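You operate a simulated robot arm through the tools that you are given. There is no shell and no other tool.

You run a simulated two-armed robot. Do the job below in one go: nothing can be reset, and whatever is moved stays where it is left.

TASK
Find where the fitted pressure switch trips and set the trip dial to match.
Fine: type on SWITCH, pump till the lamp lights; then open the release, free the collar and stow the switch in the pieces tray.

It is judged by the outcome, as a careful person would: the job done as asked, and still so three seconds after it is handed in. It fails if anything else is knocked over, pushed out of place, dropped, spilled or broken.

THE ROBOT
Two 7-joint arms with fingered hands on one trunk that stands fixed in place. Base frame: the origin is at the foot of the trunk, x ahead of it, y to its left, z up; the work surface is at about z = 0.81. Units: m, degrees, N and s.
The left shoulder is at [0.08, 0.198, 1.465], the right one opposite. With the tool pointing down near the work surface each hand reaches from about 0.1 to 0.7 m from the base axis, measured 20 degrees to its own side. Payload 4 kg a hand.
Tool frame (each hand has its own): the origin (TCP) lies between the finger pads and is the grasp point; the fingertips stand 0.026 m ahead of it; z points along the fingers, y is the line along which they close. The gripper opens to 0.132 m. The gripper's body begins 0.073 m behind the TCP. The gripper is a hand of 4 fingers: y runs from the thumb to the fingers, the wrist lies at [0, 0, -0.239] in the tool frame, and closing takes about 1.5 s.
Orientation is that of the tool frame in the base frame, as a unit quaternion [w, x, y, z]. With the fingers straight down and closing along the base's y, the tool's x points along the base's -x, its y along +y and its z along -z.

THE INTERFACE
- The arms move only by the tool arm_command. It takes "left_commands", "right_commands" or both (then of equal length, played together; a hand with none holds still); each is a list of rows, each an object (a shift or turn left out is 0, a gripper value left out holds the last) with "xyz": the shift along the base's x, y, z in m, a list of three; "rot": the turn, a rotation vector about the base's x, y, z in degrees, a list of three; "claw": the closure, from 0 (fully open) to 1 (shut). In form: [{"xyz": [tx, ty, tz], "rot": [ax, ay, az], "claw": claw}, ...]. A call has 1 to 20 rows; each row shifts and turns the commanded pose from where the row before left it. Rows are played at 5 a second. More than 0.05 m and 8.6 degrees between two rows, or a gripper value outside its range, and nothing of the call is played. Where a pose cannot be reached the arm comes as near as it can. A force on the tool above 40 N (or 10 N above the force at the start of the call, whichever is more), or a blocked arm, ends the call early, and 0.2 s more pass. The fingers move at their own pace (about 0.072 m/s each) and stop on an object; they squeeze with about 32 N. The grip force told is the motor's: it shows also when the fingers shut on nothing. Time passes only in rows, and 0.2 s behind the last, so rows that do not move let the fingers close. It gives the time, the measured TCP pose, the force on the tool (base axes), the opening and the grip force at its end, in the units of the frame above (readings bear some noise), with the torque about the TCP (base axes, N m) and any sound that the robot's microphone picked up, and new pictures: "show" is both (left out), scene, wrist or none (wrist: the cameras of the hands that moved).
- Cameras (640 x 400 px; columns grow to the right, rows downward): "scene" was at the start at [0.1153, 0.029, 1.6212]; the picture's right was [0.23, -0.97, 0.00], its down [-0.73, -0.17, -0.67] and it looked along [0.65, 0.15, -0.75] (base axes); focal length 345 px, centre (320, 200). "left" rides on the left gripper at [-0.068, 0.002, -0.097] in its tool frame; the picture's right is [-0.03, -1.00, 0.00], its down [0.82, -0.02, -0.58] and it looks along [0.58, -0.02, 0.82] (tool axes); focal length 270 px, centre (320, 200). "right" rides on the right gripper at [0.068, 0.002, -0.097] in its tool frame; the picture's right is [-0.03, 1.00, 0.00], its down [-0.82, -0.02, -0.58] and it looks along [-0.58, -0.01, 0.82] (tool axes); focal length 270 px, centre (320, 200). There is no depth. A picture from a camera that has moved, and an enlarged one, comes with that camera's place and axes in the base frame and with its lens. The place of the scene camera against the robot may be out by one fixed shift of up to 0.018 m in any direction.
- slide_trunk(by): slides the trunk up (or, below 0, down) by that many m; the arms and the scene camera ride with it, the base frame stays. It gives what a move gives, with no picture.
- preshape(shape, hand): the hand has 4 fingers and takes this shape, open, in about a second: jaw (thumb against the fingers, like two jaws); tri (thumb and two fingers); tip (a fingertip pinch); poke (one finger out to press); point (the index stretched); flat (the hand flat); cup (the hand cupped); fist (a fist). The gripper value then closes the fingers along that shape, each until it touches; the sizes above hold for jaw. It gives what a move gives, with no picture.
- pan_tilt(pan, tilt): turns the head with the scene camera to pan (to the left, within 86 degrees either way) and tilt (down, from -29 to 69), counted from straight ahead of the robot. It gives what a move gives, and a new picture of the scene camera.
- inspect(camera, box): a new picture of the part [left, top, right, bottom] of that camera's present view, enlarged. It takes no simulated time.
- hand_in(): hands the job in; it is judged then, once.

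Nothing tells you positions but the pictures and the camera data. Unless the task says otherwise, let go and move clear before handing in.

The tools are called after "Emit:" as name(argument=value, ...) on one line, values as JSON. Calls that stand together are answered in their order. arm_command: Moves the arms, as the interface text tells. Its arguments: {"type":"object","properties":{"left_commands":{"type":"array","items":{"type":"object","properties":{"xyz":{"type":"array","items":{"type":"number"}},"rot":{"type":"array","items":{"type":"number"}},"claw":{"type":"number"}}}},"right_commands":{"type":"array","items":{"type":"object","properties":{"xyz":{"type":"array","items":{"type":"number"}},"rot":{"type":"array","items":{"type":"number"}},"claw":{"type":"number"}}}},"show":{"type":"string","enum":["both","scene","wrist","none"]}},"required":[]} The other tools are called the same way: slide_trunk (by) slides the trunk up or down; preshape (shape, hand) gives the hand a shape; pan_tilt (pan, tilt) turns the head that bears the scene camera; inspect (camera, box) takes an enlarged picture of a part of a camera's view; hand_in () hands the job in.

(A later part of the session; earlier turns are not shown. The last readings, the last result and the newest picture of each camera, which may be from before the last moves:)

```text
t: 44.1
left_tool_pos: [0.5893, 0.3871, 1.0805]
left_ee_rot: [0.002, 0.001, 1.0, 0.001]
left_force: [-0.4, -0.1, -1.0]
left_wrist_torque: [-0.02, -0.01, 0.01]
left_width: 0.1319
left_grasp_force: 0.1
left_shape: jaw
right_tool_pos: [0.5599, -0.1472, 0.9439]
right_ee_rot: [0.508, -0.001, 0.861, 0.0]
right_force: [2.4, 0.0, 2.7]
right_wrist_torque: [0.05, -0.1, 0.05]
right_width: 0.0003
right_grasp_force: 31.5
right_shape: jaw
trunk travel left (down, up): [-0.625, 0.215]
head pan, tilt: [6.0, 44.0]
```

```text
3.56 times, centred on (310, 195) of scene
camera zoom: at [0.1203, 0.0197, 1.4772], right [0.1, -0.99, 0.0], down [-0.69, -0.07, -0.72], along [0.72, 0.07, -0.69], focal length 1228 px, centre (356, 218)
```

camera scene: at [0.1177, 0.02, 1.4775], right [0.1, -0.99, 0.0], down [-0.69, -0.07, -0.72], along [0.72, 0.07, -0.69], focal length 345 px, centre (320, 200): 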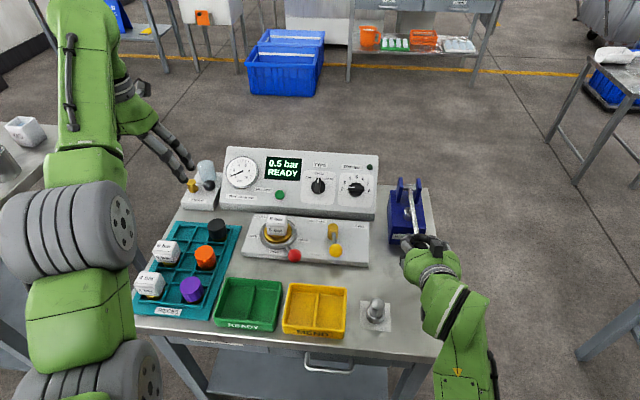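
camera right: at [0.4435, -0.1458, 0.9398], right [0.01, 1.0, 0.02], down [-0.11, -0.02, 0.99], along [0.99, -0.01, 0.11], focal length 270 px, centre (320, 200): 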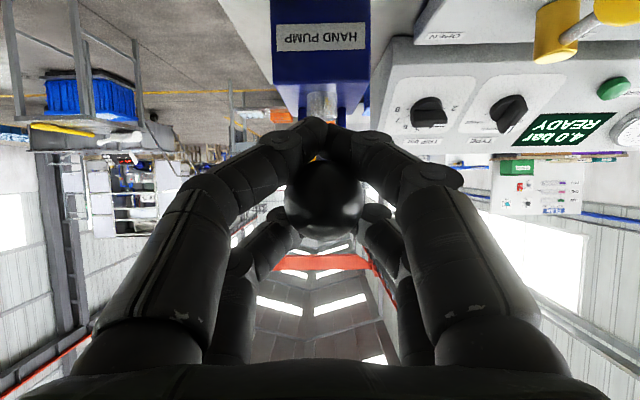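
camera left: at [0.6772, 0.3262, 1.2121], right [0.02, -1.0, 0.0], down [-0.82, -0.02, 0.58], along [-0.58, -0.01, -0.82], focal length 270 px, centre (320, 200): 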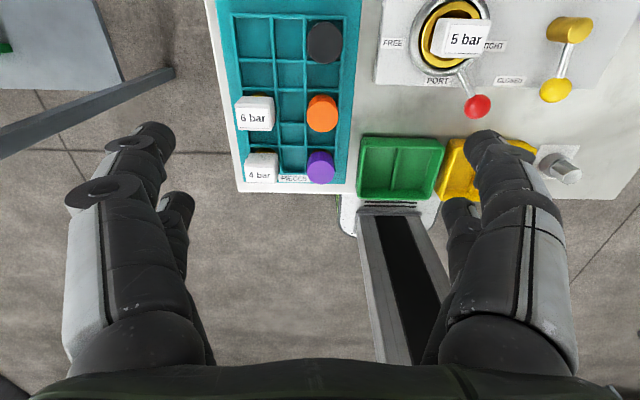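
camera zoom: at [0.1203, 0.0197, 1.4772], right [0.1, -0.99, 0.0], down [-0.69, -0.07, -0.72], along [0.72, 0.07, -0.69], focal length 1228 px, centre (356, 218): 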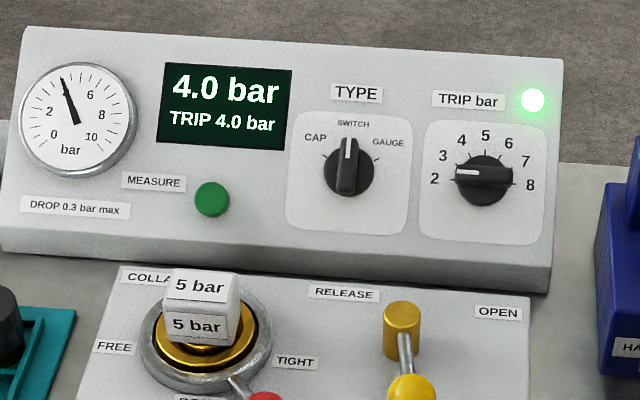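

The lamp is lit and the display shows "TRIP 4.0 bar", even though the switch is labelled 5 bar. I'll check the gauge closely.

Emit:
inspect(camera="scene", box=[222, 150, 262, 195])

Emit:
inspect(camera="scene", box=[260, 150, 380, 205])

```text
8.89 times, centred on (242, 172) of scene
camera zoom: at [0.1203, 0.0197, 1.4772], right [0.1, -0.99, 0.0], down [-0.69, -0.07, -0.72], along [0.72, 0.07, -0.69], focal length 3070 px, centre (1013, 444)
```

zoom: 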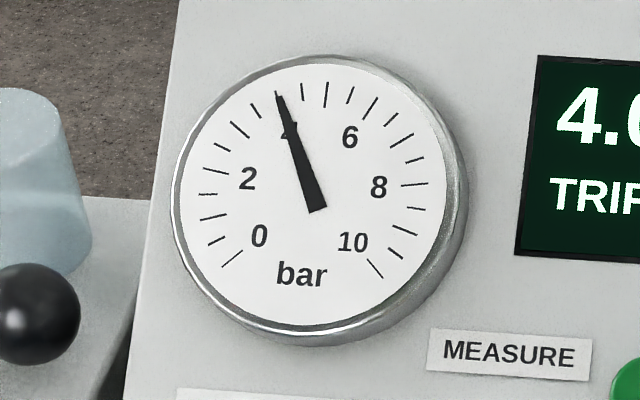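

```text
5.33 times, centred on (320, 178) of scene
camera zoom: at [0.1203, 0.0197, 1.4772], right [0.1, -0.99, 0.0], down [-0.69, -0.07, -0.72], along [0.72, 0.07, -0.69], focal length 1842 px, centre (320, 320)
```

zoom: 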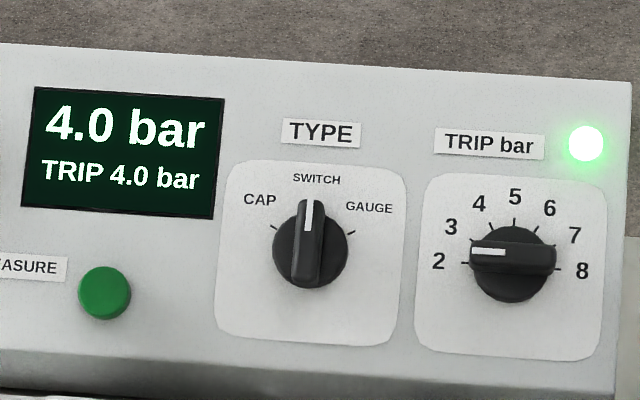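

The gauge needle and the recorded trip agree at 4.0 bar, so the dial must be set to 4. I'll let go of the pump knob, lift clear and come over to the TRIP dial.

Emit:
arm_command(right_commands=[{"claw": 0.8}, {"claw": 0.6}, {"claw": 0.4}, {}, {}, {"xyz": [0, 0, 0.03]}, {"xyz": [0, 0, 0.03]}, {"xyz": [0, 0, 0.03]}, {}], show="both")

```text
t: 46.1
left_tool_pos: [0.5894, 0.3876, 1.0799]
left_ee_rot: [0.002, 0.001, 1.0, 0.001]
left_force: [-0.1, 0.5, 0.1]
left_wrist_torque: [-0.02, 0.0, 0.0]
left_width: 0.132
left_grasp_force: 0.0
left_shape: jaw
right_tool_pos: [0.561, -0.1477, 1.0329]
right_ee_rot: [0.508, -0.001, 0.862, -0.001]
right_force: [0.1, -0.2, 0.8]
right_wrist_torque: [-0.01, 0.02, 0.03]
right_width: 0.0784
right_grasp_force: 0.1
right_shape: jaw
trunk travel left (down, up): [-0.625, 0.215]
head pan, tilt: [6.0, 44.0]
camera scene: at [0.1204, 0.0197, 1.4772], right [0.1, -0.99, 0.0], down [-0.69, -0.07, -0.72], along [0.72, 0.07, -0.69], focal length 345 px, centre (320, 200)
camera right: at [0.443, -0.1474, 1.0197], right [0.01, 1.0, 0.02], down [-0.11, -0.02, 0.99], along [0.99, -0.01, 0.11], focal length 270 px, centre (320, 200)
```

scene: 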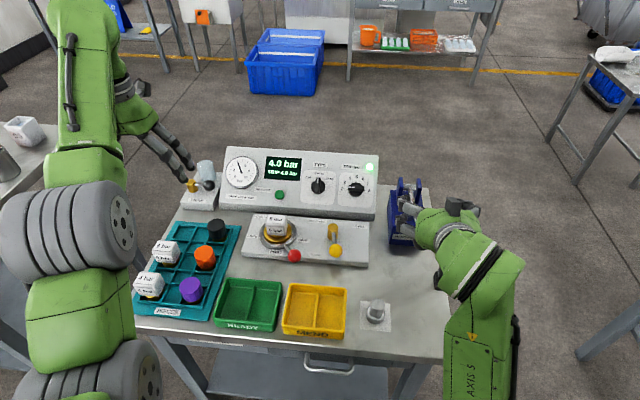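
right: 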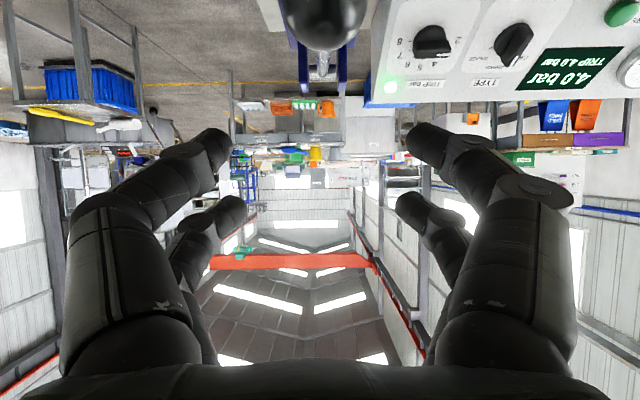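

Clear of the pump, with the lamp still lit. Next I'll move over the TRIP dial, returning to the panel tilt and rotating 90° so the jaws straddle the horizontal bar.

Emit:
arm_command(right_commands=[{"xyz": [0.01, 0.0264, 0.01], "rot": [0, 5.02, 0], "claw": 0.5}, {"xyz": [0.03, 0.0264, 0], "rot": [0, 5.02, 0]}, {"xyz": [0.037, 0.0264, -0.015], "rot": [0, 5.02, 0]}, {"xyz": [0.038, 0.0264, -0.018], "rot": [0, 5.02, 0]}, {"xyz": [0.038, 0.0264, -0.018], "rot": [0, 5.02, 0]}, {}, {"rot": [-4.81, 0, 6.62]}, {"rot": [-4.81, 0, 6.62]}, {"rot": [-4.81, 0, 6.62]}, {"rot": [-4.81, 0, 6.62]}, {"rot": [-4.81, 0, 6.62]}, {"rot": [-4.81, 0, 6.62]}, {"rot": [-4.81, 0, 6.62]}, {"rot": [-4.81, 0, 6.62]}, {"rot": [-4.81, 0, 6.62]}, {"rot": [-4.81, 0, 6.62]}, {"rot": [-4.81, 0, 6.62]}, {}], show="both")

```text
t: 49.9
left_tool_pos: [0.5895, 0.3873, 1.0814]
left_ee_rot: [0.001, 0.001, 1.0, 0.002]
left_force: [-0.2, 0.1, 0.2]
left_wrist_torque: [0.03, -0.01, -0.03]
left_width: 0.1321
left_grasp_force: 0.0
left_shape: jaw
right_tool_pos: [0.7118, -0.0148, 0.9909]
right_ee_rot: [-0.218, 0.674, -0.671, 0.219]
right_force: [0.4, -0.1, 0.5]
right_wrist_torque: [0.01, 0.0, -0.03]
right_width: 0.0664
right_grasp_force: 0.0
right_shape: jaw
trunk travel left (down, up): [-0.625, 0.215]
head pan, tilt: [6.0, 44.0]
camera scene: at [0.1204, 0.0198, 1.4772], right [0.1, -0.99, 0.0], down [-0.69, -0.07, -0.72], along [0.72, 0.07, -0.69], focal length 345 px, centre (320, 200)
camera right: at [0.6544, -0.084, 1.0687], right [-0.81, 0.02, -0.59], down [-0.33, 0.82, 0.48], along [0.49, 0.58, -0.65], focal length 270 px, centre (320, 200)
```

scene: 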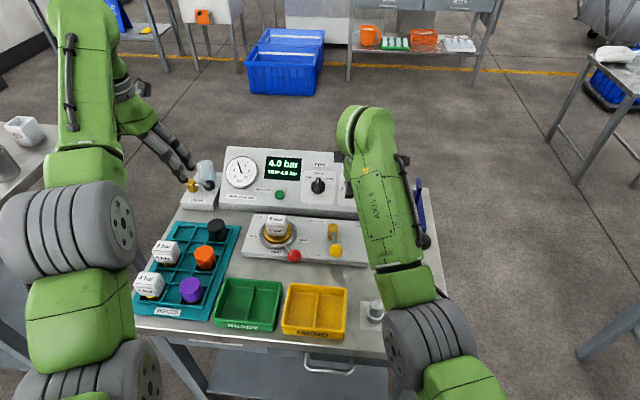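
right: 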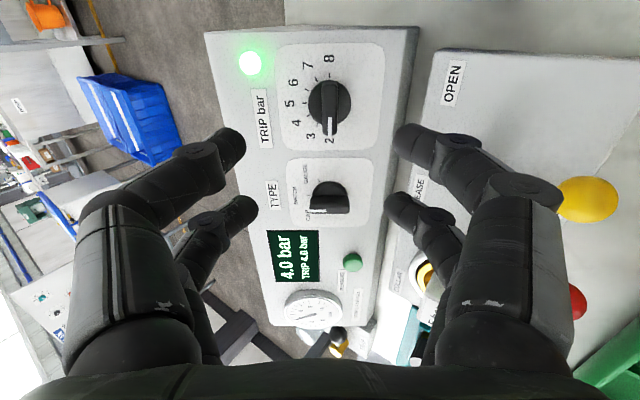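

The jaws straddle the TRIP bar well, with an 8 mm correction needed down the panel. I'll correct and advance most of the way.

Emit:
arm_command(right_commands=[{"xyz": [-0.0062, 0, -0.0045], "claw": 0.6}, {"xyz": [0.0118, 0, -0.0162]}, {"xyz": [0.0118, 0, -0.0162]}, {"xyz": [0.0118, 0, -0.0162]}, {"xyz": [0.0118, 0, -0.0162]}, {}], show="wrist")

```text
t: 51.3
left_tool_pos: [0.5901, 0.3869, 1.08]
left_ee_rot: [0.002, 0.001, 1.0, 0.002]
left_force: [-0.5, 0.2, 0.0]
left_wrist_torque: [-0.01, 0.01, -0.03]
left_width: 0.1322
left_grasp_force: 0.0
left_shape: jaw
right_tool_pos: [0.7543, -0.0142, 0.9229]
right_ee_rot: [-0.218, 0.673, -0.672, 0.22]
right_force: [-0.5, -0.6, 0.0]
right_wrist_torque: [0.02, -0.02, -0.01]
right_width: 0.0531
right_grasp_force: 0.1
right_shape: jaw
trunk travel left (down, up): [-0.625, 0.215]
head pan, tilt: [6.0, 44.0]
camera right: at [0.6953, -0.0834, 1.0002], right [-0.81, 0.02, -0.59], down [-0.32, 0.82, 0.48], along [0.49, 0.58, -0.65], focal length 270 px, centre (320, 200)
```

right: 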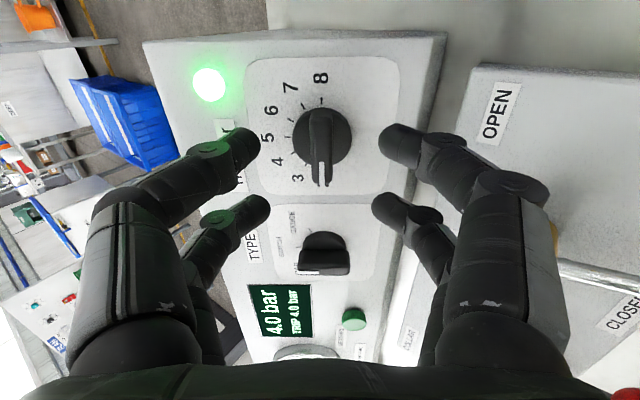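

Well centred. I'll advance the last 35 mm to the same depth used on the TYPE dial, then close.

Emit:
arm_command(right_commands=[{"xyz": [0.0062, 0, -0.0098]}, {"xyz": [0.0062, 0, -0.0098]}, {"xyz": [0.006, 0, -0.0094]}, {}, {"claw": 0.75}, {"claw": 0.85}, {"claw": 0.92}, {"claw": 1.0}, {}, {}, {}], show="wrist")

```text
t: 53.7
left_tool_pos: [0.5902, 0.3873, 1.0801]
left_ee_rot: [0.002, 0.001, 1.0, 0.002]
left_force: [0.3, 0.2, 0.7]
left_wrist_torque: [0.01, -0.01, -0.02]
left_width: 0.1321
left_grasp_force: 0.0
left_shape: jaw
right_tool_pos: [0.7714, -0.0146, 0.8942]
right_ee_rot: [-0.217, 0.673, -0.672, 0.219]
right_force: [2.3, 0.0, 0.4]
right_wrist_torque: [-0.01, -0.08, -0.02]
right_width: 0.0084
right_grasp_force: 31.9
right_shape: jaw
trunk travel left (down, up): [-0.625, 0.215]
head pan, tilt: [6.0, 44.0]
camera right: at [0.7136, -0.0833, 0.971], right [-0.81, 0.02, -0.59], down [-0.32, 0.82, 0.48], along [0.49, 0.58, -0.65], focal length 270 px, centre (320, 200)
```

right: 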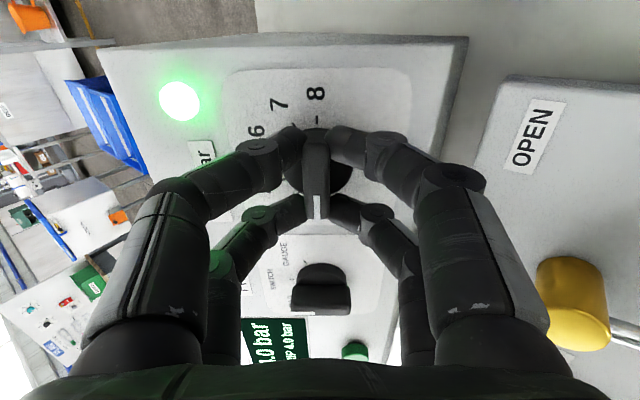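

Gripped. I'll turn 60° clockwise, from 2 to 4.

Emit:
arm_command(right_commands=[{"rot": [4.41, 0, -6.07]}, {"rot": [4.41, 0, -6.07]}, {"rot": [4.41, 0, -6.07]}, {"rot": [4.41, 0, -6.07]}, {"rot": [4.41, 0, -6.07]}, {"rot": [4.41, 0, -6.07]}, {"rot": [4.41, 0, -6.07]}, {"rot": [4.41, 0, -6.07]}, {}, {}], show="wrist")

Emit:
inspect(camera="right", box=[220, 60, 440, 260])

```text
t: 55.9
left_tool_pos: [0.5905, 0.3885, 1.0788]
left_ee_rot: [0.001, 0.0, 1.0, 0.001]
left_force: [0.0, -0.3, 0.9]
left_wrist_torque: [-0.02, 0.02, -0.01]
left_width: 0.132
left_grasp_force: 0.1
left_shape: jaw
right_tool_pos: [0.7724, -0.0142, 0.8947]
right_ee_rot: [0.299, -0.246, 0.918, -0.082]
right_force: [9.9, 9.0, 7.4]
right_wrist_torque: [0.01, -0.06, 0.02]
right_width: 0.0084
right_grasp_force: 31.9
right_shape: jaw
trunk travel left (down, up): [-0.625, 0.215]
head pan, tilt: [6.0, 44.0]
camera right: at [0.6672, -0.0473, 0.937], right [-0.39, 0.88, -0.28], down [0.24, 0.39, 0.89], along [0.89, 0.28, -0.36], focal length 270 px, centre (320, 200)
```

right: 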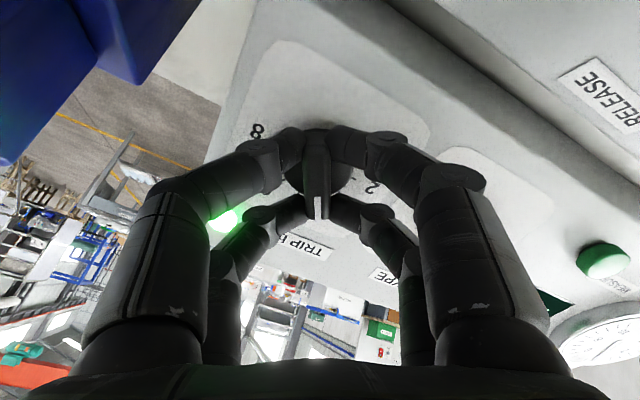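

```text
2.00 times, centred on (330, 160) of right
camera zoom: at [0.6672, -0.0473, 0.937], right [-0.39, 0.88, -0.28], down [0.24, 0.39, 0.89], along [0.89, 0.28, -0.36], focal length 541 px, centre (300, 280)
```

zoom: 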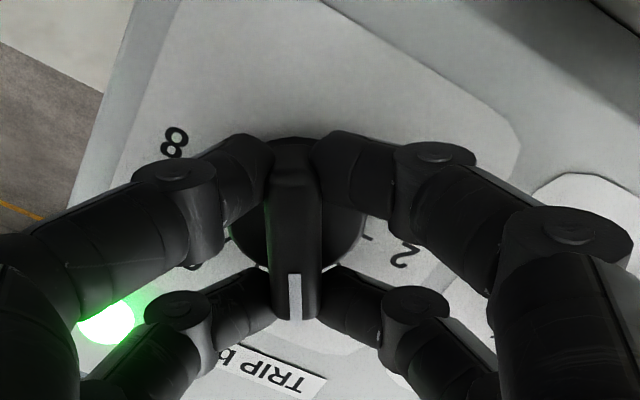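

The bar has turned with the hand. I'll release and back off to check where it points.

Emit:
arm_command(right_commands=[{"claw": 0.85}, {"claw": 0.7}, {"claw": 0.6}, {}, {"xyz": [-0.0118, 0, 0.0162]}, {"xyz": [-0.0176, 0, 0.0243]}, {"xyz": [-0.0176, 0, 0.0243]}, {"xyz": [-0.02, 0, 0.028]}, {}], show="wrist")

Emit:
inspect(camera="right", box=[240, 40, 420, 180])

Emit:
inspect(camera="scene", box=[260, 150, 380, 205])

```text
t: 57.9
left_tool_pos: [0.5898, 0.3869, 1.08]
left_ee_rot: [0.002, 0.001, 1.0, 0.002]
left_force: [0.2, -0.5, 0.7]
left_wrist_torque: [0.0, -0.04, -0.02]
left_width: 0.1316
left_grasp_force: 0.0
left_shape: jaw
right_tool_pos: [0.7054, -0.0128, 0.9855]
right_ee_rot: [0.297, -0.247, 0.919, -0.081]
right_force: [0.0, -1.0, -0.8]
right_wrist_torque: [0.0, 0.07, 0.0]
right_width: 0.0524
right_grasp_force: 0.0
right_shape: jaw
trunk travel left (down, up): [-0.625, 0.215]
head pan, tilt: [6.0, 44.0]
camera right: at [0.5999, -0.0479, 1.0283], right [-0.39, 0.88, -0.28], down [0.24, 0.39, 0.89], along [0.89, 0.28, -0.36], focal length 270 px, centre (320, 200)
```

right: 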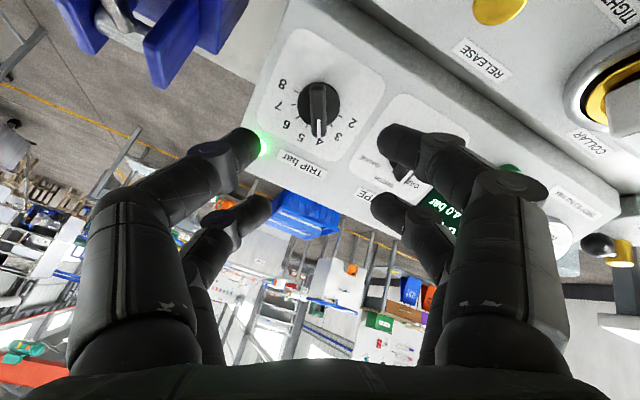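

```text
2.86 times, centred on (330, 110) of right
camera zoom: at [0.5999, -0.0479, 1.0283], right [-0.39, 0.88, -0.28], down [0.24, 0.39, 0.89], along [0.89, 0.28, -0.36], focal length 772 px, centre (291, 457)
```

zoom: 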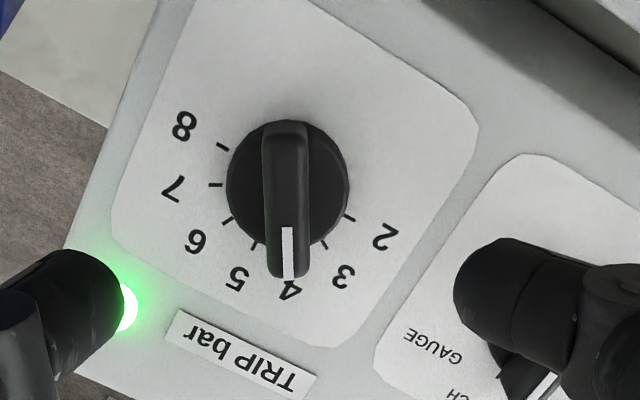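

```text
5.33 times, centred on (320, 178) of scene
camera zoom: at [0.1209, 0.0198, 1.4772], right [0.1, -0.99, 0.0], down [-0.69, -0.07, -0.72], along [0.71, 0.07, -0.7], focal length 1842 px, centre (320, 320)
```

zoom: 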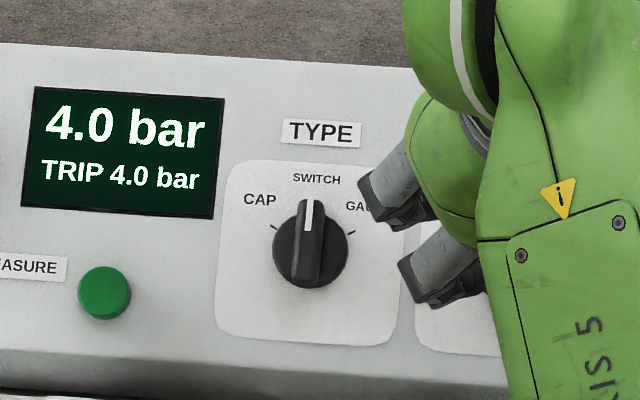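

The TRIP dial points at 4. Next is the release lever: I'll straighten the right hand and bring it above the yellow knob.

Emit:
arm_command(right_commands=[{"xyz": [-0.02, 0.005, 0.015], "rot": [4.41, 0, -6.07]}, {"xyz": [-0.02, 0.005, 0.01], "rot": [4.41, 0, -6.07]}, {"xyz": [-0.02, 0.005, 0.01], "rot": [4.41, 0, -6.07]}, {"xyz": [-0.01, 0.005, 0], "rot": [4.41, 0, -6.07]}, {"xyz": [-0.007, 0.003, 0], "rot": [0, 7.2, 0]}, {"xyz": [-0.007, 0.003, 0], "rot": [0, 7.2, 0]}, {"xyz": [-0.007, 0.003, 0], "rot": [0, 7.2, 0]}, {"xyz": [-0.007, 0.003, 0], "rot": [0, 7.2, 0]}, {"xyz": [-0.007, 0.003, 0], "rot": [0, 7.2, 0]}, {}], show="both")

Emit:
inspect(camera="scene", box=[220, 140, 400, 250])

```text
t: 60.1
left_tool_pos: [0.59, 0.386, 1.0801]
left_ee_rot: [0.002, 0.002, 1.0, 0.002]
left_force: [0.3, -0.8, -0.4]
left_wrist_torque: [0.02, -0.03, 0.03]
left_width: 0.132
left_grasp_force: 0.1
left_shape: jaw
right_tool_pos: [0.5994, 0.0194, 1.0227]
right_ee_rot: [-0.001, -0.001, 1.0, 0.0]
right_force: [0.4, -0.2, 1.1]
right_wrist_torque: [-0.02, 0.0, -0.01]
right_width: 0.0524
right_grasp_force: 0.2
right_shape: jaw
trunk travel left (down, up): [-0.625, 0.215]
head pan, tilt: [6.0, 44.0]
camera scene: at [0.1202, 0.0198, 1.4772], right [0.1, -0.99, 0.0], down [-0.69, -0.07, -0.72], along [0.72, 0.07, -0.69], focal length 345 px, centre (320, 200)
camera right: at [0.5314, 0.0207, 1.1182], right [0.02, 1.0, 0.0], down [0.82, -0.02, 0.58], along [0.58, -0.01, -0.82], focal length 270 px, centre (320, 200)
```

scene: 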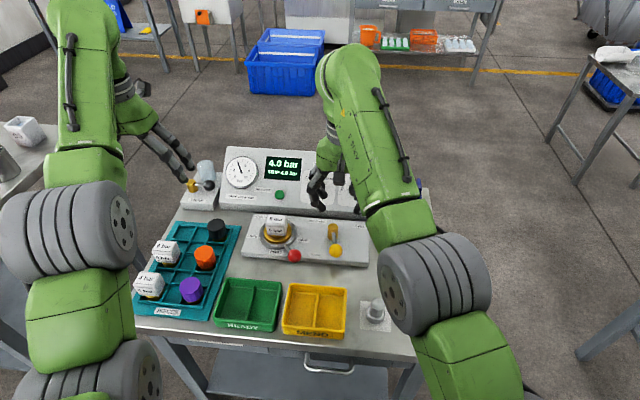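
right: 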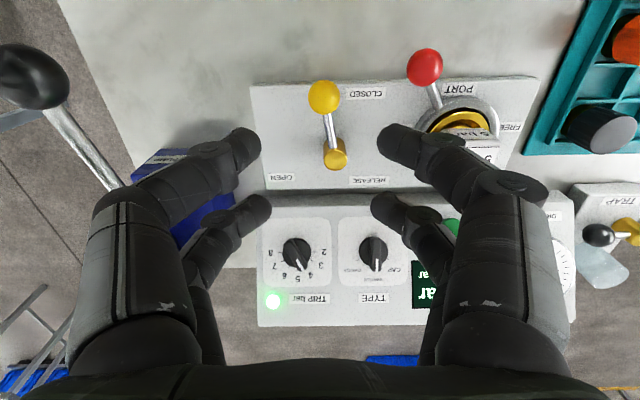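

```text
3.56 times, centred on (310, 195) of scene
camera zoom: at [0.1202, 0.0198, 1.4772], right [0.1, -0.99, 0.0], down [-0.69, -0.07, -0.72], along [0.72, 0.07, -0.69], focal length 1228 px, centre (356, 218)
```

zoom: 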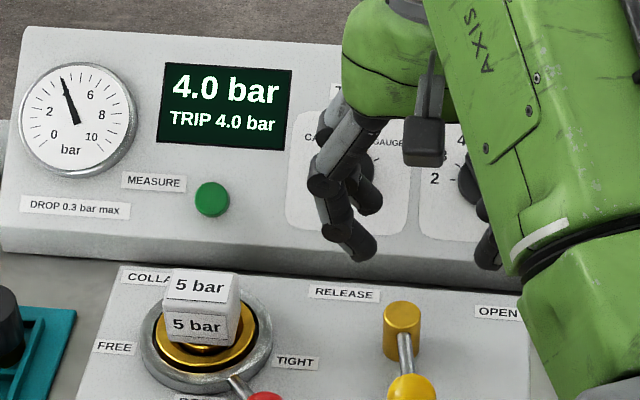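

The yellow knob is at about (0.600, 0.0235, 0.847) and its hub at (0.661, 0.0345). I'll descend with the fingers straddling the knob.

Emit:
arm_command(right_commands=[{"xyz": [0.0, 0.002, -0.035]}, {"xyz": [0.0, 0.002, -0.035]}, {"xyz": [0.0, 0, -0.035]}, {"xyz": [0, 0, -0.025]}, {}], show="wrist")

```text
t: 61.3
left_tool_pos: [0.5893, 0.3878, 1.0797]
left_ee_rot: [0.001, 0.0, 1.0, 0.001]
left_force: [-0.4, -0.4, -0.3]
left_wrist_torque: [0.0, 0.02, -0.02]
left_width: 0.132
left_grasp_force: 0.0
left_shape: jaw
right_tool_pos: [0.6003, 0.0245, 0.8928]
right_ee_rot: [-0.001, 0.0, 1.0, 0.0]
right_force: [0.3, -0.2, -0.5]
right_wrist_torque: [-0.02, 0.01, -0.01]
right_width: 0.0523
right_grasp_force: 0.2
right_shape: jaw
trunk travel left (down, up): [-0.625, 0.215]
head pan, tilt: [6.0, 44.0]
camera right: at [0.5311, 0.0242, 0.9882], right [0.02, 1.0, 0.0], down [0.82, -0.02, 0.58], along [0.58, -0.01, -0.82], focal length 270 px, centre (320, 200)
```

right: 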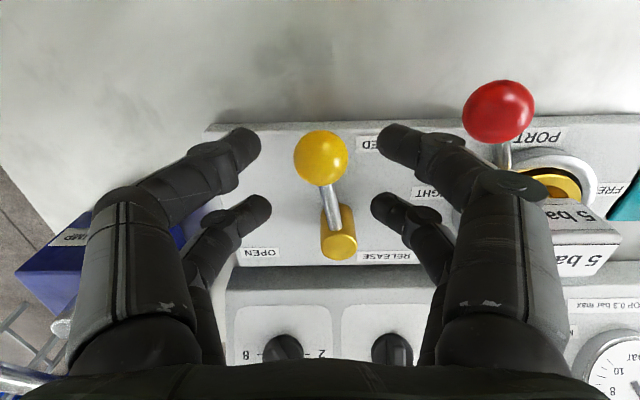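

Centred on the knob. I'll descend another 25 mm and close on it.

Emit:
arm_command(right_commands=[{"xyz": [0, 0, -0.012]}, {"xyz": [0, 0, -0.012]}, {}, {"claw": 0.75}, {"claw": 0.9}, {"claw": 1.0}, {}, {}, {}], show="wrist")

```text
t: 63.3
left_tool_pos: [0.5901, 0.3863, 1.0798]
left_ee_rot: [0.002, 0.001, 1.0, 0.001]
left_force: [-0.3, 0.8, 0.0]
left_wrist_torque: [0.01, -0.02, 0.01]
left_width: 0.1319
left_grasp_force: 0.2
left_shape: jaw
right_tool_pos: [0.599, 0.0247, 0.8668]
right_ee_rot: [-0.002, -0.001, 1.0, 0.0]
right_force: [-0.1, 3.0, -2.3]
right_wrist_torque: [0.1, 0.01, 0.24]
right_width: 0.0034
right_grasp_force: 31.2
right_shape: jaw
trunk travel left (down, up): [-0.625, 0.215]
head pan, tilt: [6.0, 44.0]
camera right: at [0.5313, 0.0253, 0.9642], right [0.02, 1.0, 0.0], down [0.82, -0.02, 0.58], along [0.58, -0.01, -0.82], focal length 270 px, centre (320, 200)
```

right: 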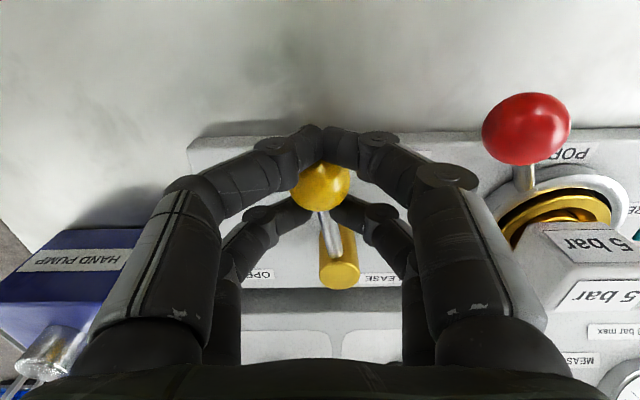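

The knob is caged. I'll swing it along its arc toward OPEN, turning the hand with it.

Emit:
arm_command(right_commands=[{"xyz": [0.0021, -0.0084, 0], "rot": [0, 0, 8]}, {"xyz": [0.0033, -0.008, 0], "rot": [0, 0, 8]}, {"xyz": [0.0043, -0.0075, 0], "rot": [0, 0, 8]}, {"xyz": [0.0053, -0.0068, 0], "rot": [0, 0, 8]}, {}], show="both")

Emit:
inspect(camera="scene", box=[220, 140, 400, 270])

```text
t: 64.5
left_tool_pos: [0.5888, 0.3871, 1.0816]
left_ee_rot: [0.002, 0.001, 1.0, 0.002]
left_force: [0.0, 0.0, -0.5]
left_wrist_torque: [-0.01, 0.0, -0.03]
left_width: 0.1321
left_grasp_force: 0.1
left_shape: jaw
right_tool_pos: [0.6137, -0.0086, 0.8672]
right_ee_rot: [0.0, -0.277, 0.961, -0.001]
right_force: [-5.0, -1.9, 1.9]
right_wrist_torque: [0.01, 0.13, 0.14]
right_width: 0.0033
right_grasp_force: 32.1
right_shape: jaw
trunk travel left (down, up): [-0.625, 0.215]
head pan, tilt: [6.0, 44.0]
camera scene: at [0.1192, 0.0195, 1.4773], right [0.1, -0.99, 0.0], down [-0.69, -0.07, -0.72], along [0.72, 0.07, -0.69], focal length 345 px, centre (320, 200)
camera right: at [0.5556, -0.0432, 0.964], right [-0.51, 0.86, 0.0], down [0.7, 0.42, 0.58], along [0.5, 0.29, -0.82], focal length 270 px, centre (320, 200)
```

scene: 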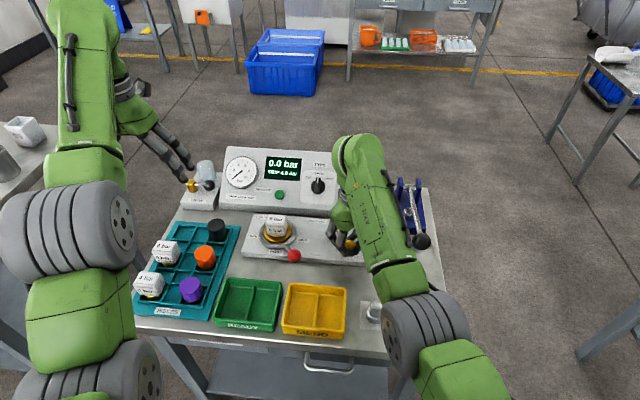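
right: 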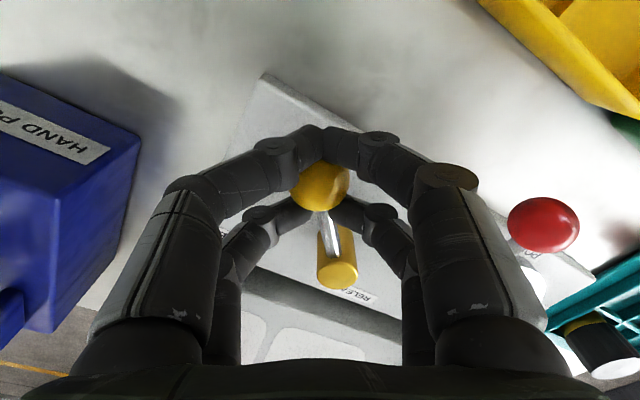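

```text
3.08 times, centred on (310, 205) of scene
camera zoom: at [0.1192, 0.0195, 1.4773], right [0.1, -0.99, 0.0], down [-0.69, -0.07, -0.72], along [0.72, 0.07, -0.69], focal length 1063 px, centre (351, 185)
```

zoom: 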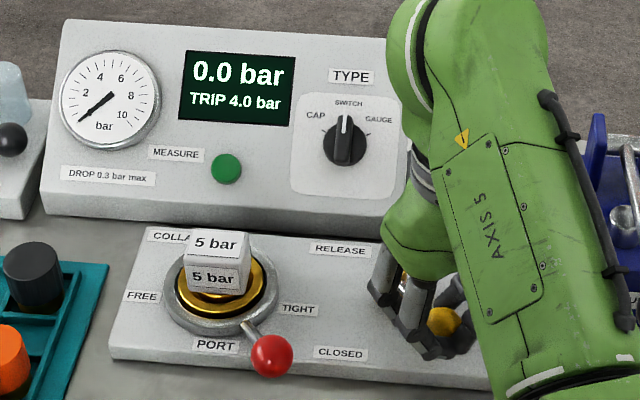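

The pressure has vented to 0.0 bar and the trip record stays at 4.0. I'll keep swinging the release to its fully open end.

Emit:
arm_command(right_commands=[{"xyz": [0.0062, -0.006, 0], "rot": [0, 0, 8]}, {"xyz": [0.007, -0.0051, 0], "rot": [0, 0, 8]}, {"xyz": [0.0077, -0.004, 0], "rot": [0, 0, 8]}, {}], show="wrist")

```text
t: 65.5
left_tool_pos: [0.5887, 0.3863, 1.0816]
left_ee_rot: [0.002, 0.0, 1.0, 0.002]
left_force: [0.5, -0.3, 0.3]
left_wrist_torque: [-0.02, 0.01, 0.01]
left_width: 0.1317
left_grasp_force: 0.1
left_shape: jaw
right_tool_pos: [0.6338, -0.0223, 0.8676]
right_ee_rot: [0.0, -0.471, 0.882, -0.001]
right_force: [-7.5, -10.3, -0.6]
right_wrist_torque: [-0.12, 0.14, 0.17]
right_width: 0.0031
right_grasp_force: 32.0
right_shape: jaw
trunk travel left (down, up): [-0.625, 0.215]
head pan, tilt: [6.0, 44.0]
camera right: at [0.5947, -0.0796, 0.9641], right [-0.82, 0.58, 0.0], down [0.47, 0.67, 0.58], along [0.33, 0.47, -0.82], focal length 270 px, centre (320, 200)
```

right: 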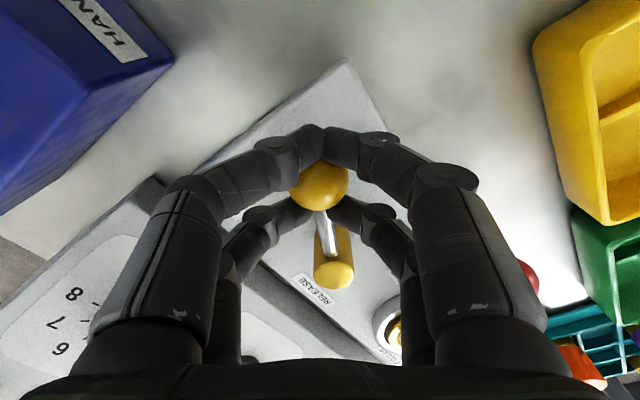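

Emit:
arm_command(right_commands=[{"xyz": [0.0078, -0.004, 0], "rot": [0, 0, 8]}, {"xyz": [0.0085, -0.0022, 0], "rot": [0, 0, 8]}, {}], show="wrist")

```text
t: 66.3
left_tool_pos: [0.589, 0.3854, 1.0802]
left_ee_rot: [0.001, 0.002, 1.0, 0.002]
left_force: [0.3, -0.2, 0.0]
left_wrist_torque: [0.01, -0.01, 0.0]
left_width: 0.1319
left_grasp_force: 0.2
left_shape: jaw
right_tool_pos: [0.6518, -0.0293, 0.8685]
right_ee_rot: [0.001, -0.589, 0.808, 0.0]
right_force: [-4.6, -8.9, 1.3]
right_wrist_torque: [-0.14, 0.07, 0.19]
right_width: 0.0028
right_grasp_force: 31.8
right_shape: jaw
trunk travel left (down, up): [-0.625, 0.215]
head pan, tilt: [6.0, 44.0]
camera right: at [0.6287, -0.0946, 0.9641], right [-0.94, 0.33, 0.0], down [0.27, 0.77, 0.58], along [0.19, 0.54, -0.82], focal length 270 px, centre (320, 200)
```

right: 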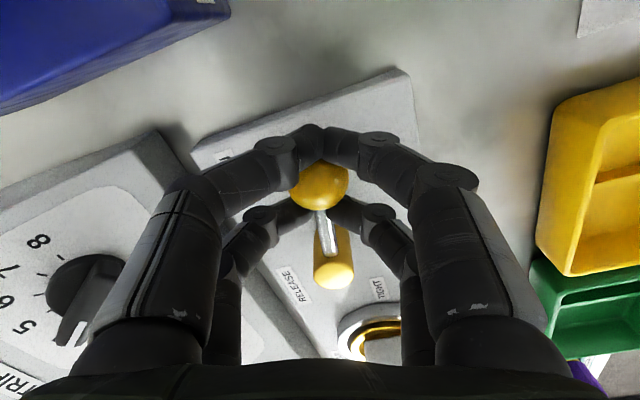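

Emit:
arm_command(right_commands=[{"xyz": [0.0088, -0.0008, 0], "rot": [0, 0, 8]}, {"xyz": [0.006, 0.0, 0], "rot": [0, 0, 5.5]}, {}], show="both")

```text
t: 67.1
left_tool_pos: [0.5884, 0.385, 1.0818]
left_ee_rot: [0.002, 0.002, 1.0, 0.002]
left_force: [-0.8, -0.8, 0.7]
left_wrist_torque: [0.05, -0.02, 0.01]
left_width: 0.132
left_grasp_force: 0.1
left_shape: jaw
right_tool_pos: [0.664, -0.0316, 0.8666]
right_ee_rot: [0.0, -0.679, 0.734, 0.0]
right_force: [-12.2, -12.3, 1.9]
right_wrist_torque: [-0.23, 0.25, 0.16]
right_width: 0.0024
right_grasp_force: 31.7
right_shape: jaw
trunk travel left (down, up): [-0.625, 0.215]
head pan, tilt: [6.0, 44.0]
camera scene: at [0.1175, 0.017, 1.4775], right [0.1, -0.99, 0.0], down [-0.69, -0.07, -0.72], along [0.72, 0.08, -0.69], focal length 345 px, centre (320, 200)
camera right: at [0.6577, -0.0994, 0.9641], right [-0.99, 0.1, 0.0], down [0.08, 0.81, 0.58], along [0.06, 0.57, -0.82], focal length 270 px, centre (320, 200)
```

scene: 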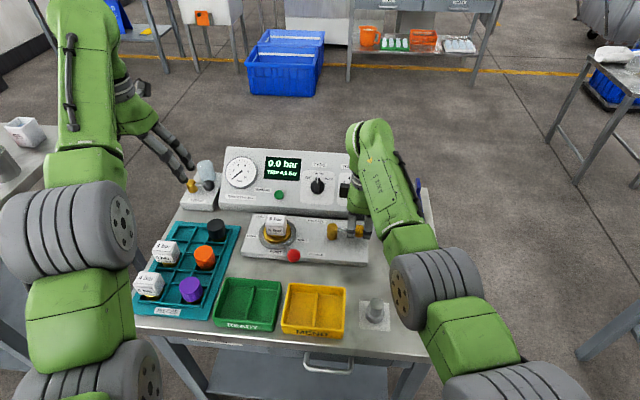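
right: 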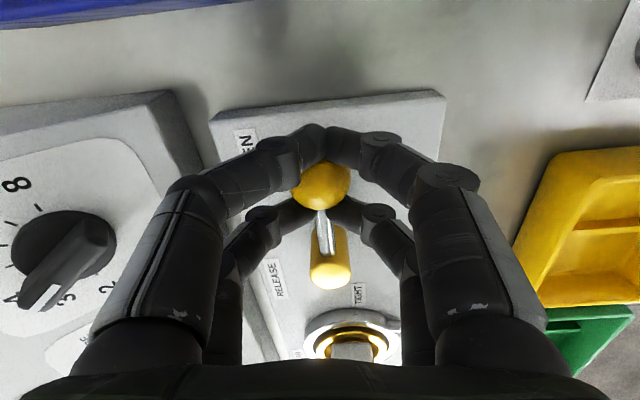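

The lever has met its OPEN stop and the display is at 0.0 bar. I'll let go of the release knob and lift straight up.

Emit:
arm_command(right_commands=[{"claw": 0.85}, {"claw": 0.7}, {"claw": 0.6}, {}, {"xyz": [0, 0, 0.03]}, {"xyz": [0, 0, 0.04]}, {"xyz": [0, -0.0, 0.04]}, {"xyz": [0, -0.0, 0.03]}, {}], show="both")

Emit:
inspect(camera="right", box=[200, 50, 460, 250])

```text
t: 69.1
left_tool_pos: [0.5898, 0.3861, 1.0791]
left_ee_rot: [0.002, 0.001, 1.0, 0.001]
left_force: [-0.2, 0.4, -0.4]
left_wrist_torque: [0.03, 0.0, 0.0]
left_width: 0.1318
left_grasp_force: 0.0
left_shape: jaw
right_tool_pos: [0.6711, -0.0308, 1.0082]
right_ee_rot: [0.0, -0.679, 0.734, -0.001]
right_force: [0.0, -0.3, 0.0]
right_wrist_torque: [0.02, 0.02, 0.02]
right_width: 0.0524
right_grasp_force: 0.1
right_shape: jaw
trunk travel left (down, up): [-0.625, 0.215]
head pan, tilt: [6.0, 44.0]
camera scene: at [0.1206, 0.0197, 1.4772], right [0.1, -0.99, 0.0], down [-0.69, -0.07, -0.72], along [0.72, 0.07, -0.69], focal length 345 px, centre (320, 200)
camera right: at [0.6632, -0.0982, 1.1041], right [-0.99, 0.1, 0.0], down [0.08, 0.81, 0.58], along [0.06, 0.57, -0.82], focal length 270 px, centre (320, 200)
```

scene: 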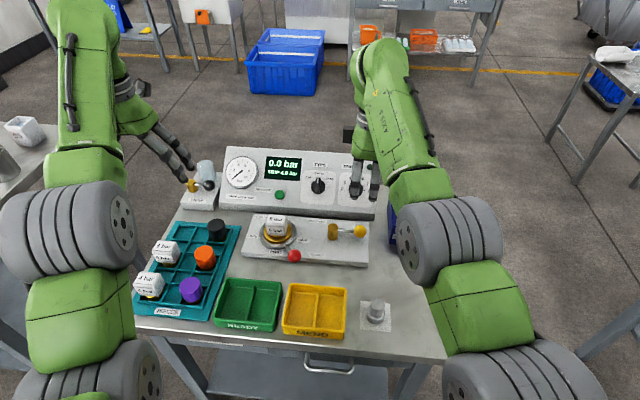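
right: 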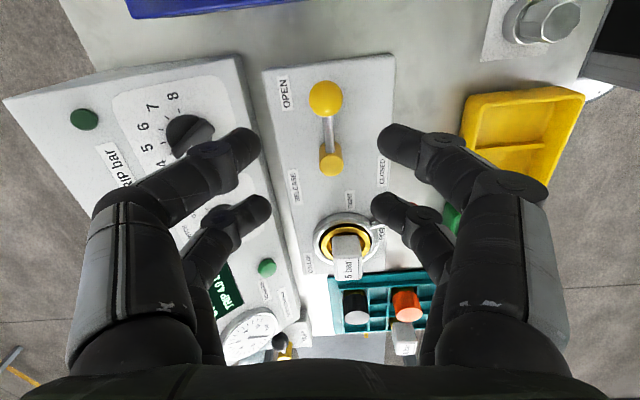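

```text
2.00 times, centred on (330, 150) of right
camera zoom: at [0.6632, -0.0982, 1.1041], right [-0.99, 0.1, 0.0], down [0.08, 0.81, 0.58], along [0.06, 0.57, -0.82], focal length 541 px, centre (300, 300)
```

zoom: 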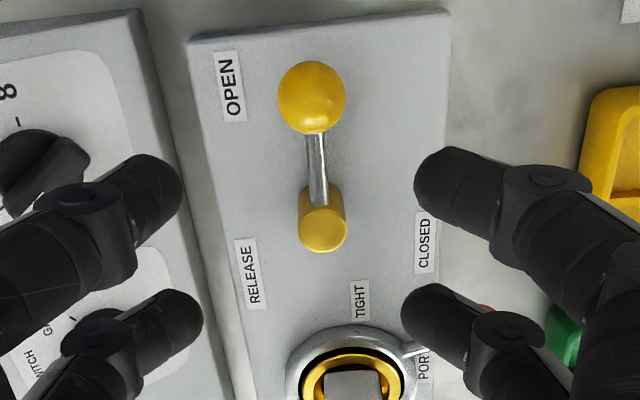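

The release knob sits beside OPEN. I'll now park the right hand out to the right, above the pump, and bring the left hand over the red collar knob near (0.576, 0.1155, 0.847).

Emit:
arm_command(right_commands=[{"xyz": [-0.01, -0.03, 0.03], "rot": [0, 0, -8.5]}, {"xyz": [-0.01, -0.035, 0.02], "rot": [0, 0, -8.5]}, {"xyz": [-0.01, -0.04, 0], "rot": [0, 0, -8.5]}, {"xyz": [-0.01, -0.04, 0], "rot": [0, 0, -8.5]}, {"xyz": [-0.01, -0.04, 0], "rot": [0, 0, -8.5]}, {"xyz": [-0.01, -0.02, 0], "rot": [0, 0, -8.5]}, {"rot": [0, 0, -8.5]}, {"rot": [0, 0, -8.5]}, {"rot": [0, 0, -8.5]}, {"rot": [0, 0, -8.5]}, {}], left_commands=[{"claw": 0.5}, {}, {}, {"xyz": [0, -0.03, 0]}, {"xyz": [0, -0.04, 0]}, {"xyz": [0, -0.045, 0]}, {"xyz": [0, -0.045, 0]}, {"xyz": [-0.005, -0.045, 0]}, {"xyz": [-0.004, -0.045, 0]}, {"xyz": [-0.004, -0.02, 0]}, {}], show="both")

```text
t: 71.5
left_tool_pos: [0.5935, 0.1197, 1.0594]
left_ee_rot: [0.004, 0.003, 1.0, 0.002]
left_force: [0.4, 0.0, -0.6]
left_wrist_torque: [0.01, 0.0, 0.0]
left_width: 0.0667
left_grasp_force: 0.0
left_shape: jaw
left hand out of reach, approached as far as the arm can: row 4, 5, 6, 7, 9
right_tool_pos: [0.6077, -0.2342, 1.0571]
right_ee_rot: [-0.001, -0.005, 1.0, -0.001]
right_force: [-0.5, 0.2, 0.4]
right_wrist_torque: [0.04, -0.03, 0.01]
right_width: 0.0525
right_grasp_force: 0.1
right_shape: jaw
trunk travel left (down, up): [-0.625, 0.215]
head pan, tilt: [6.0, 44.0]
camera scene: at [0.1205, 0.0202, 1.4772], right [0.1, -0.99, 0.0], down [-0.69, -0.07, -0.72], along [0.72, 0.07, -0.69], focal length 345 px, centre (320, 200)
camera right: at [0.5383, -0.234, 1.1548], right [0.02, 1.0, 0.0], down [0.82, -0.01, 0.58], along [0.58, -0.01, -0.82], focal length 270 px, centre (320, 200)
camera left: at [0.6612, 0.1221, 1.1567], right [0.02, -1.0, 0.0], down [-0.82, -0.02, 0.57], along [-0.57, -0.01, -0.82], focal length 270 px, centre (320, 200)
```

scene: 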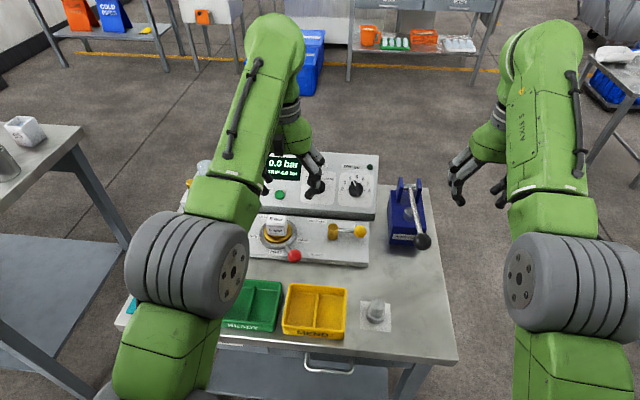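
right: 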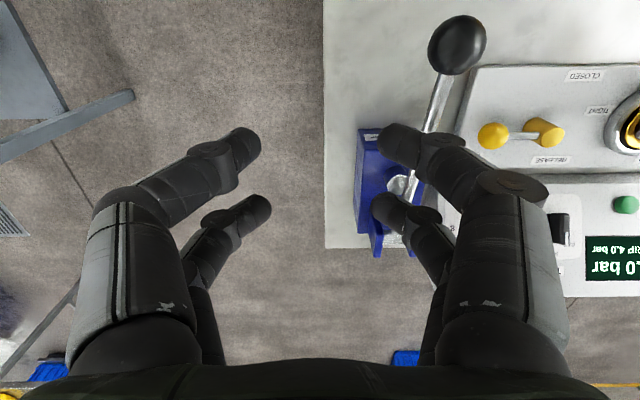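
left: 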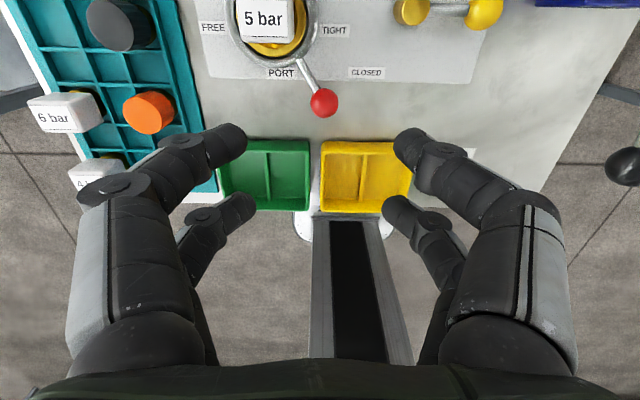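

The red knob is confirmed at (0.577, 0.1155, 0.847) and the port at about (0.653, 0.168). I'll align the left hand partly with the lever and descend partway.

Emit:
arm_command(left_commands=[{"xyz": [-0.006, -0.002, -0.03], "rot": [0, 0, 8], "claw": 0.6}, {"xyz": [-0.006, -0.002, -0.035], "rot": [0, 0, 8]}, {"xyz": [-0.004, 0, -0.035], "rot": [0, 0, 8]}, {"xyz": [0, 0, -0.035]}, {"xyz": [0, 0, -0.03]}, {}], show="both")

```text
t: 72.9
left_tool_pos: [0.5845, 0.1262, 0.8815]
left_ee_rot: [0.003, -0.208, 0.978, 0.003]
left_force: [0.0, -0.1, -0.7]
left_wrist_torque: [0.0, -0.02, -0.02]
left_width: 0.0531
left_grasp_force: 0.1
left_shape: jaw
left hand out of reach, approached as far as the arm can: row 2, 3
right_tool_pos: [0.6061, -0.2359, 1.0587]
right_ee_rot: [-0.001, -0.005, 1.0, 0.0]
right_force: [0.9, 0.3, 0.3]
right_wrist_torque: [0.01, 0.0, -0.03]
right_width: 0.0528
right_grasp_force: 0.0
right_shape: jaw
trunk travel left (down, up): [-0.625, 0.215]
head pan, tilt: [6.0, 44.0]
camera scene: at [0.1204, 0.0197, 1.4772], right [0.1, -0.99, 0.0], down [-0.69, -0.07, -0.72], along [0.72, 0.08, -0.69], focal length 345 px, centre (320, 200)
camera left: at [0.6455, 0.1569, 0.9788], right [0.43, -0.9, 0.0], down [-0.74, -0.35, 0.57], along [-0.52, -0.24, -0.82], focal length 270 px, centre (320, 200)
```

scene: 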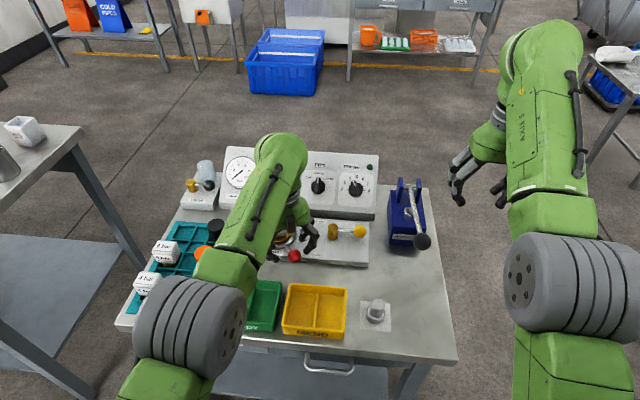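
left: 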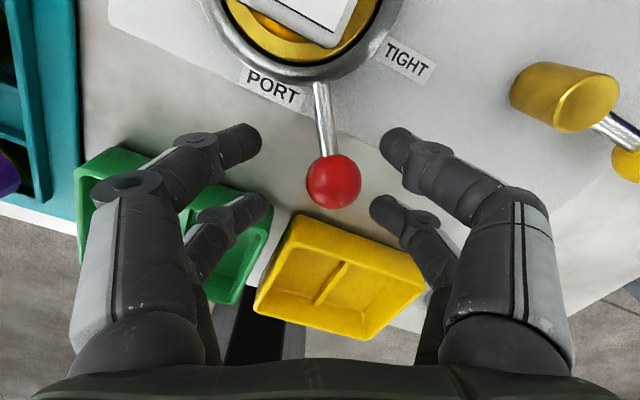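

The knob is about 9 mm toward -x/-y from the TCP. I'll centre on it, descend and close.

Emit:
arm_command(left_commands=[{"xyz": [-0.008, -0.0095, 0]}, {"xyz": [0, 0, -0.008]}, {"xyz": [0, 0, -0.006]}, {}], show="wrist")

```text
t: 73.9
left_tool_pos: [0.576, 0.1168, 0.8687]
left_ee_rot: [0.001, -0.207, 0.978, 0.002]
left_force: [1.0, 0.3, -0.9]
left_wrist_torque: [0.0, -0.03, 0.0]
left_width: 0.053
left_grasp_force: 0.1
left_shape: jaw
right_tool_pos: [0.6064, -0.235, 1.0575]
right_ee_rot: [-0.001, -0.005, 1.0, 0.0]
right_force: [0.3, 0.1, -0.6]
right_wrist_torque: [0.06, 0.03, -0.01]
right_width: 0.0526
right_grasp_force: 0.0
right_shape: jaw
trunk travel left (down, up): [-0.625, 0.215]
head pan, tilt: [6.0, 44.0]
camera left: at [0.637, 0.1471, 0.9656], right [0.43, -0.9, 0.0], down [-0.74, -0.35, 0.57], along [-0.52, -0.24, -0.82], focal length 270 px, centre (320, 200)
```

left: 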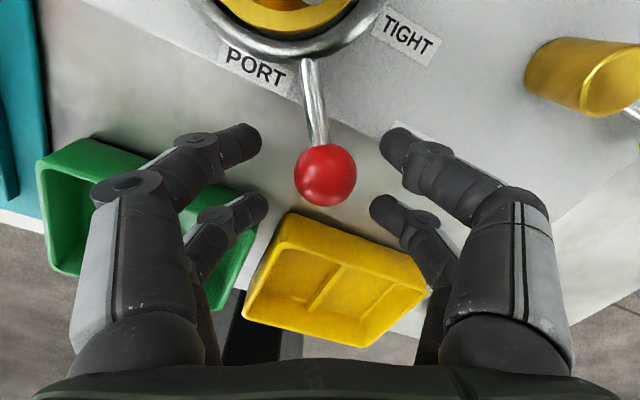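

Emit:
arm_command(left_commands=[{"claw": 0.75}, {"claw": 0.9}, {"claw": 1.0}, {}, {}, {}], show="wrist")

```text
t: 75.3
left_tool_pos: [0.5746, 0.1171, 0.8674]
left_ee_rot: [0.001, -0.207, 0.978, 0.002]
left_force: [-3.7, -1.6, -3.6]
left_wrist_torque: [0.0, 0.04, -0.1]
left_width: 0.0029
left_grasp_force: 32.1
left_shape: jaw
right_tool_pos: [0.6061, -0.2363, 1.0588]
right_ee_rot: [-0.001, -0.006, 1.0, 0.0]
right_force: [-0.2, 0.2, -1.5]
right_wrist_torque: [-0.03, -0.01, -0.01]
right_width: 0.0524
right_grasp_force: 0.1
right_shape: jaw
trunk travel left (down, up): [-0.625, 0.215]
head pan, tilt: [6.0, 44.0]
camera left: at [0.6369, 0.1469, 0.9652], right [0.43, -0.9, 0.0], down [-0.74, -0.35, 0.58], along [-0.52, -0.24, -0.82], focal length 270 px, centre (320, 200)
```

left: 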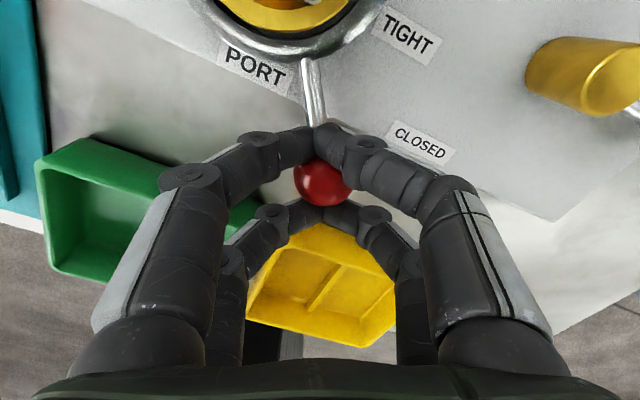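

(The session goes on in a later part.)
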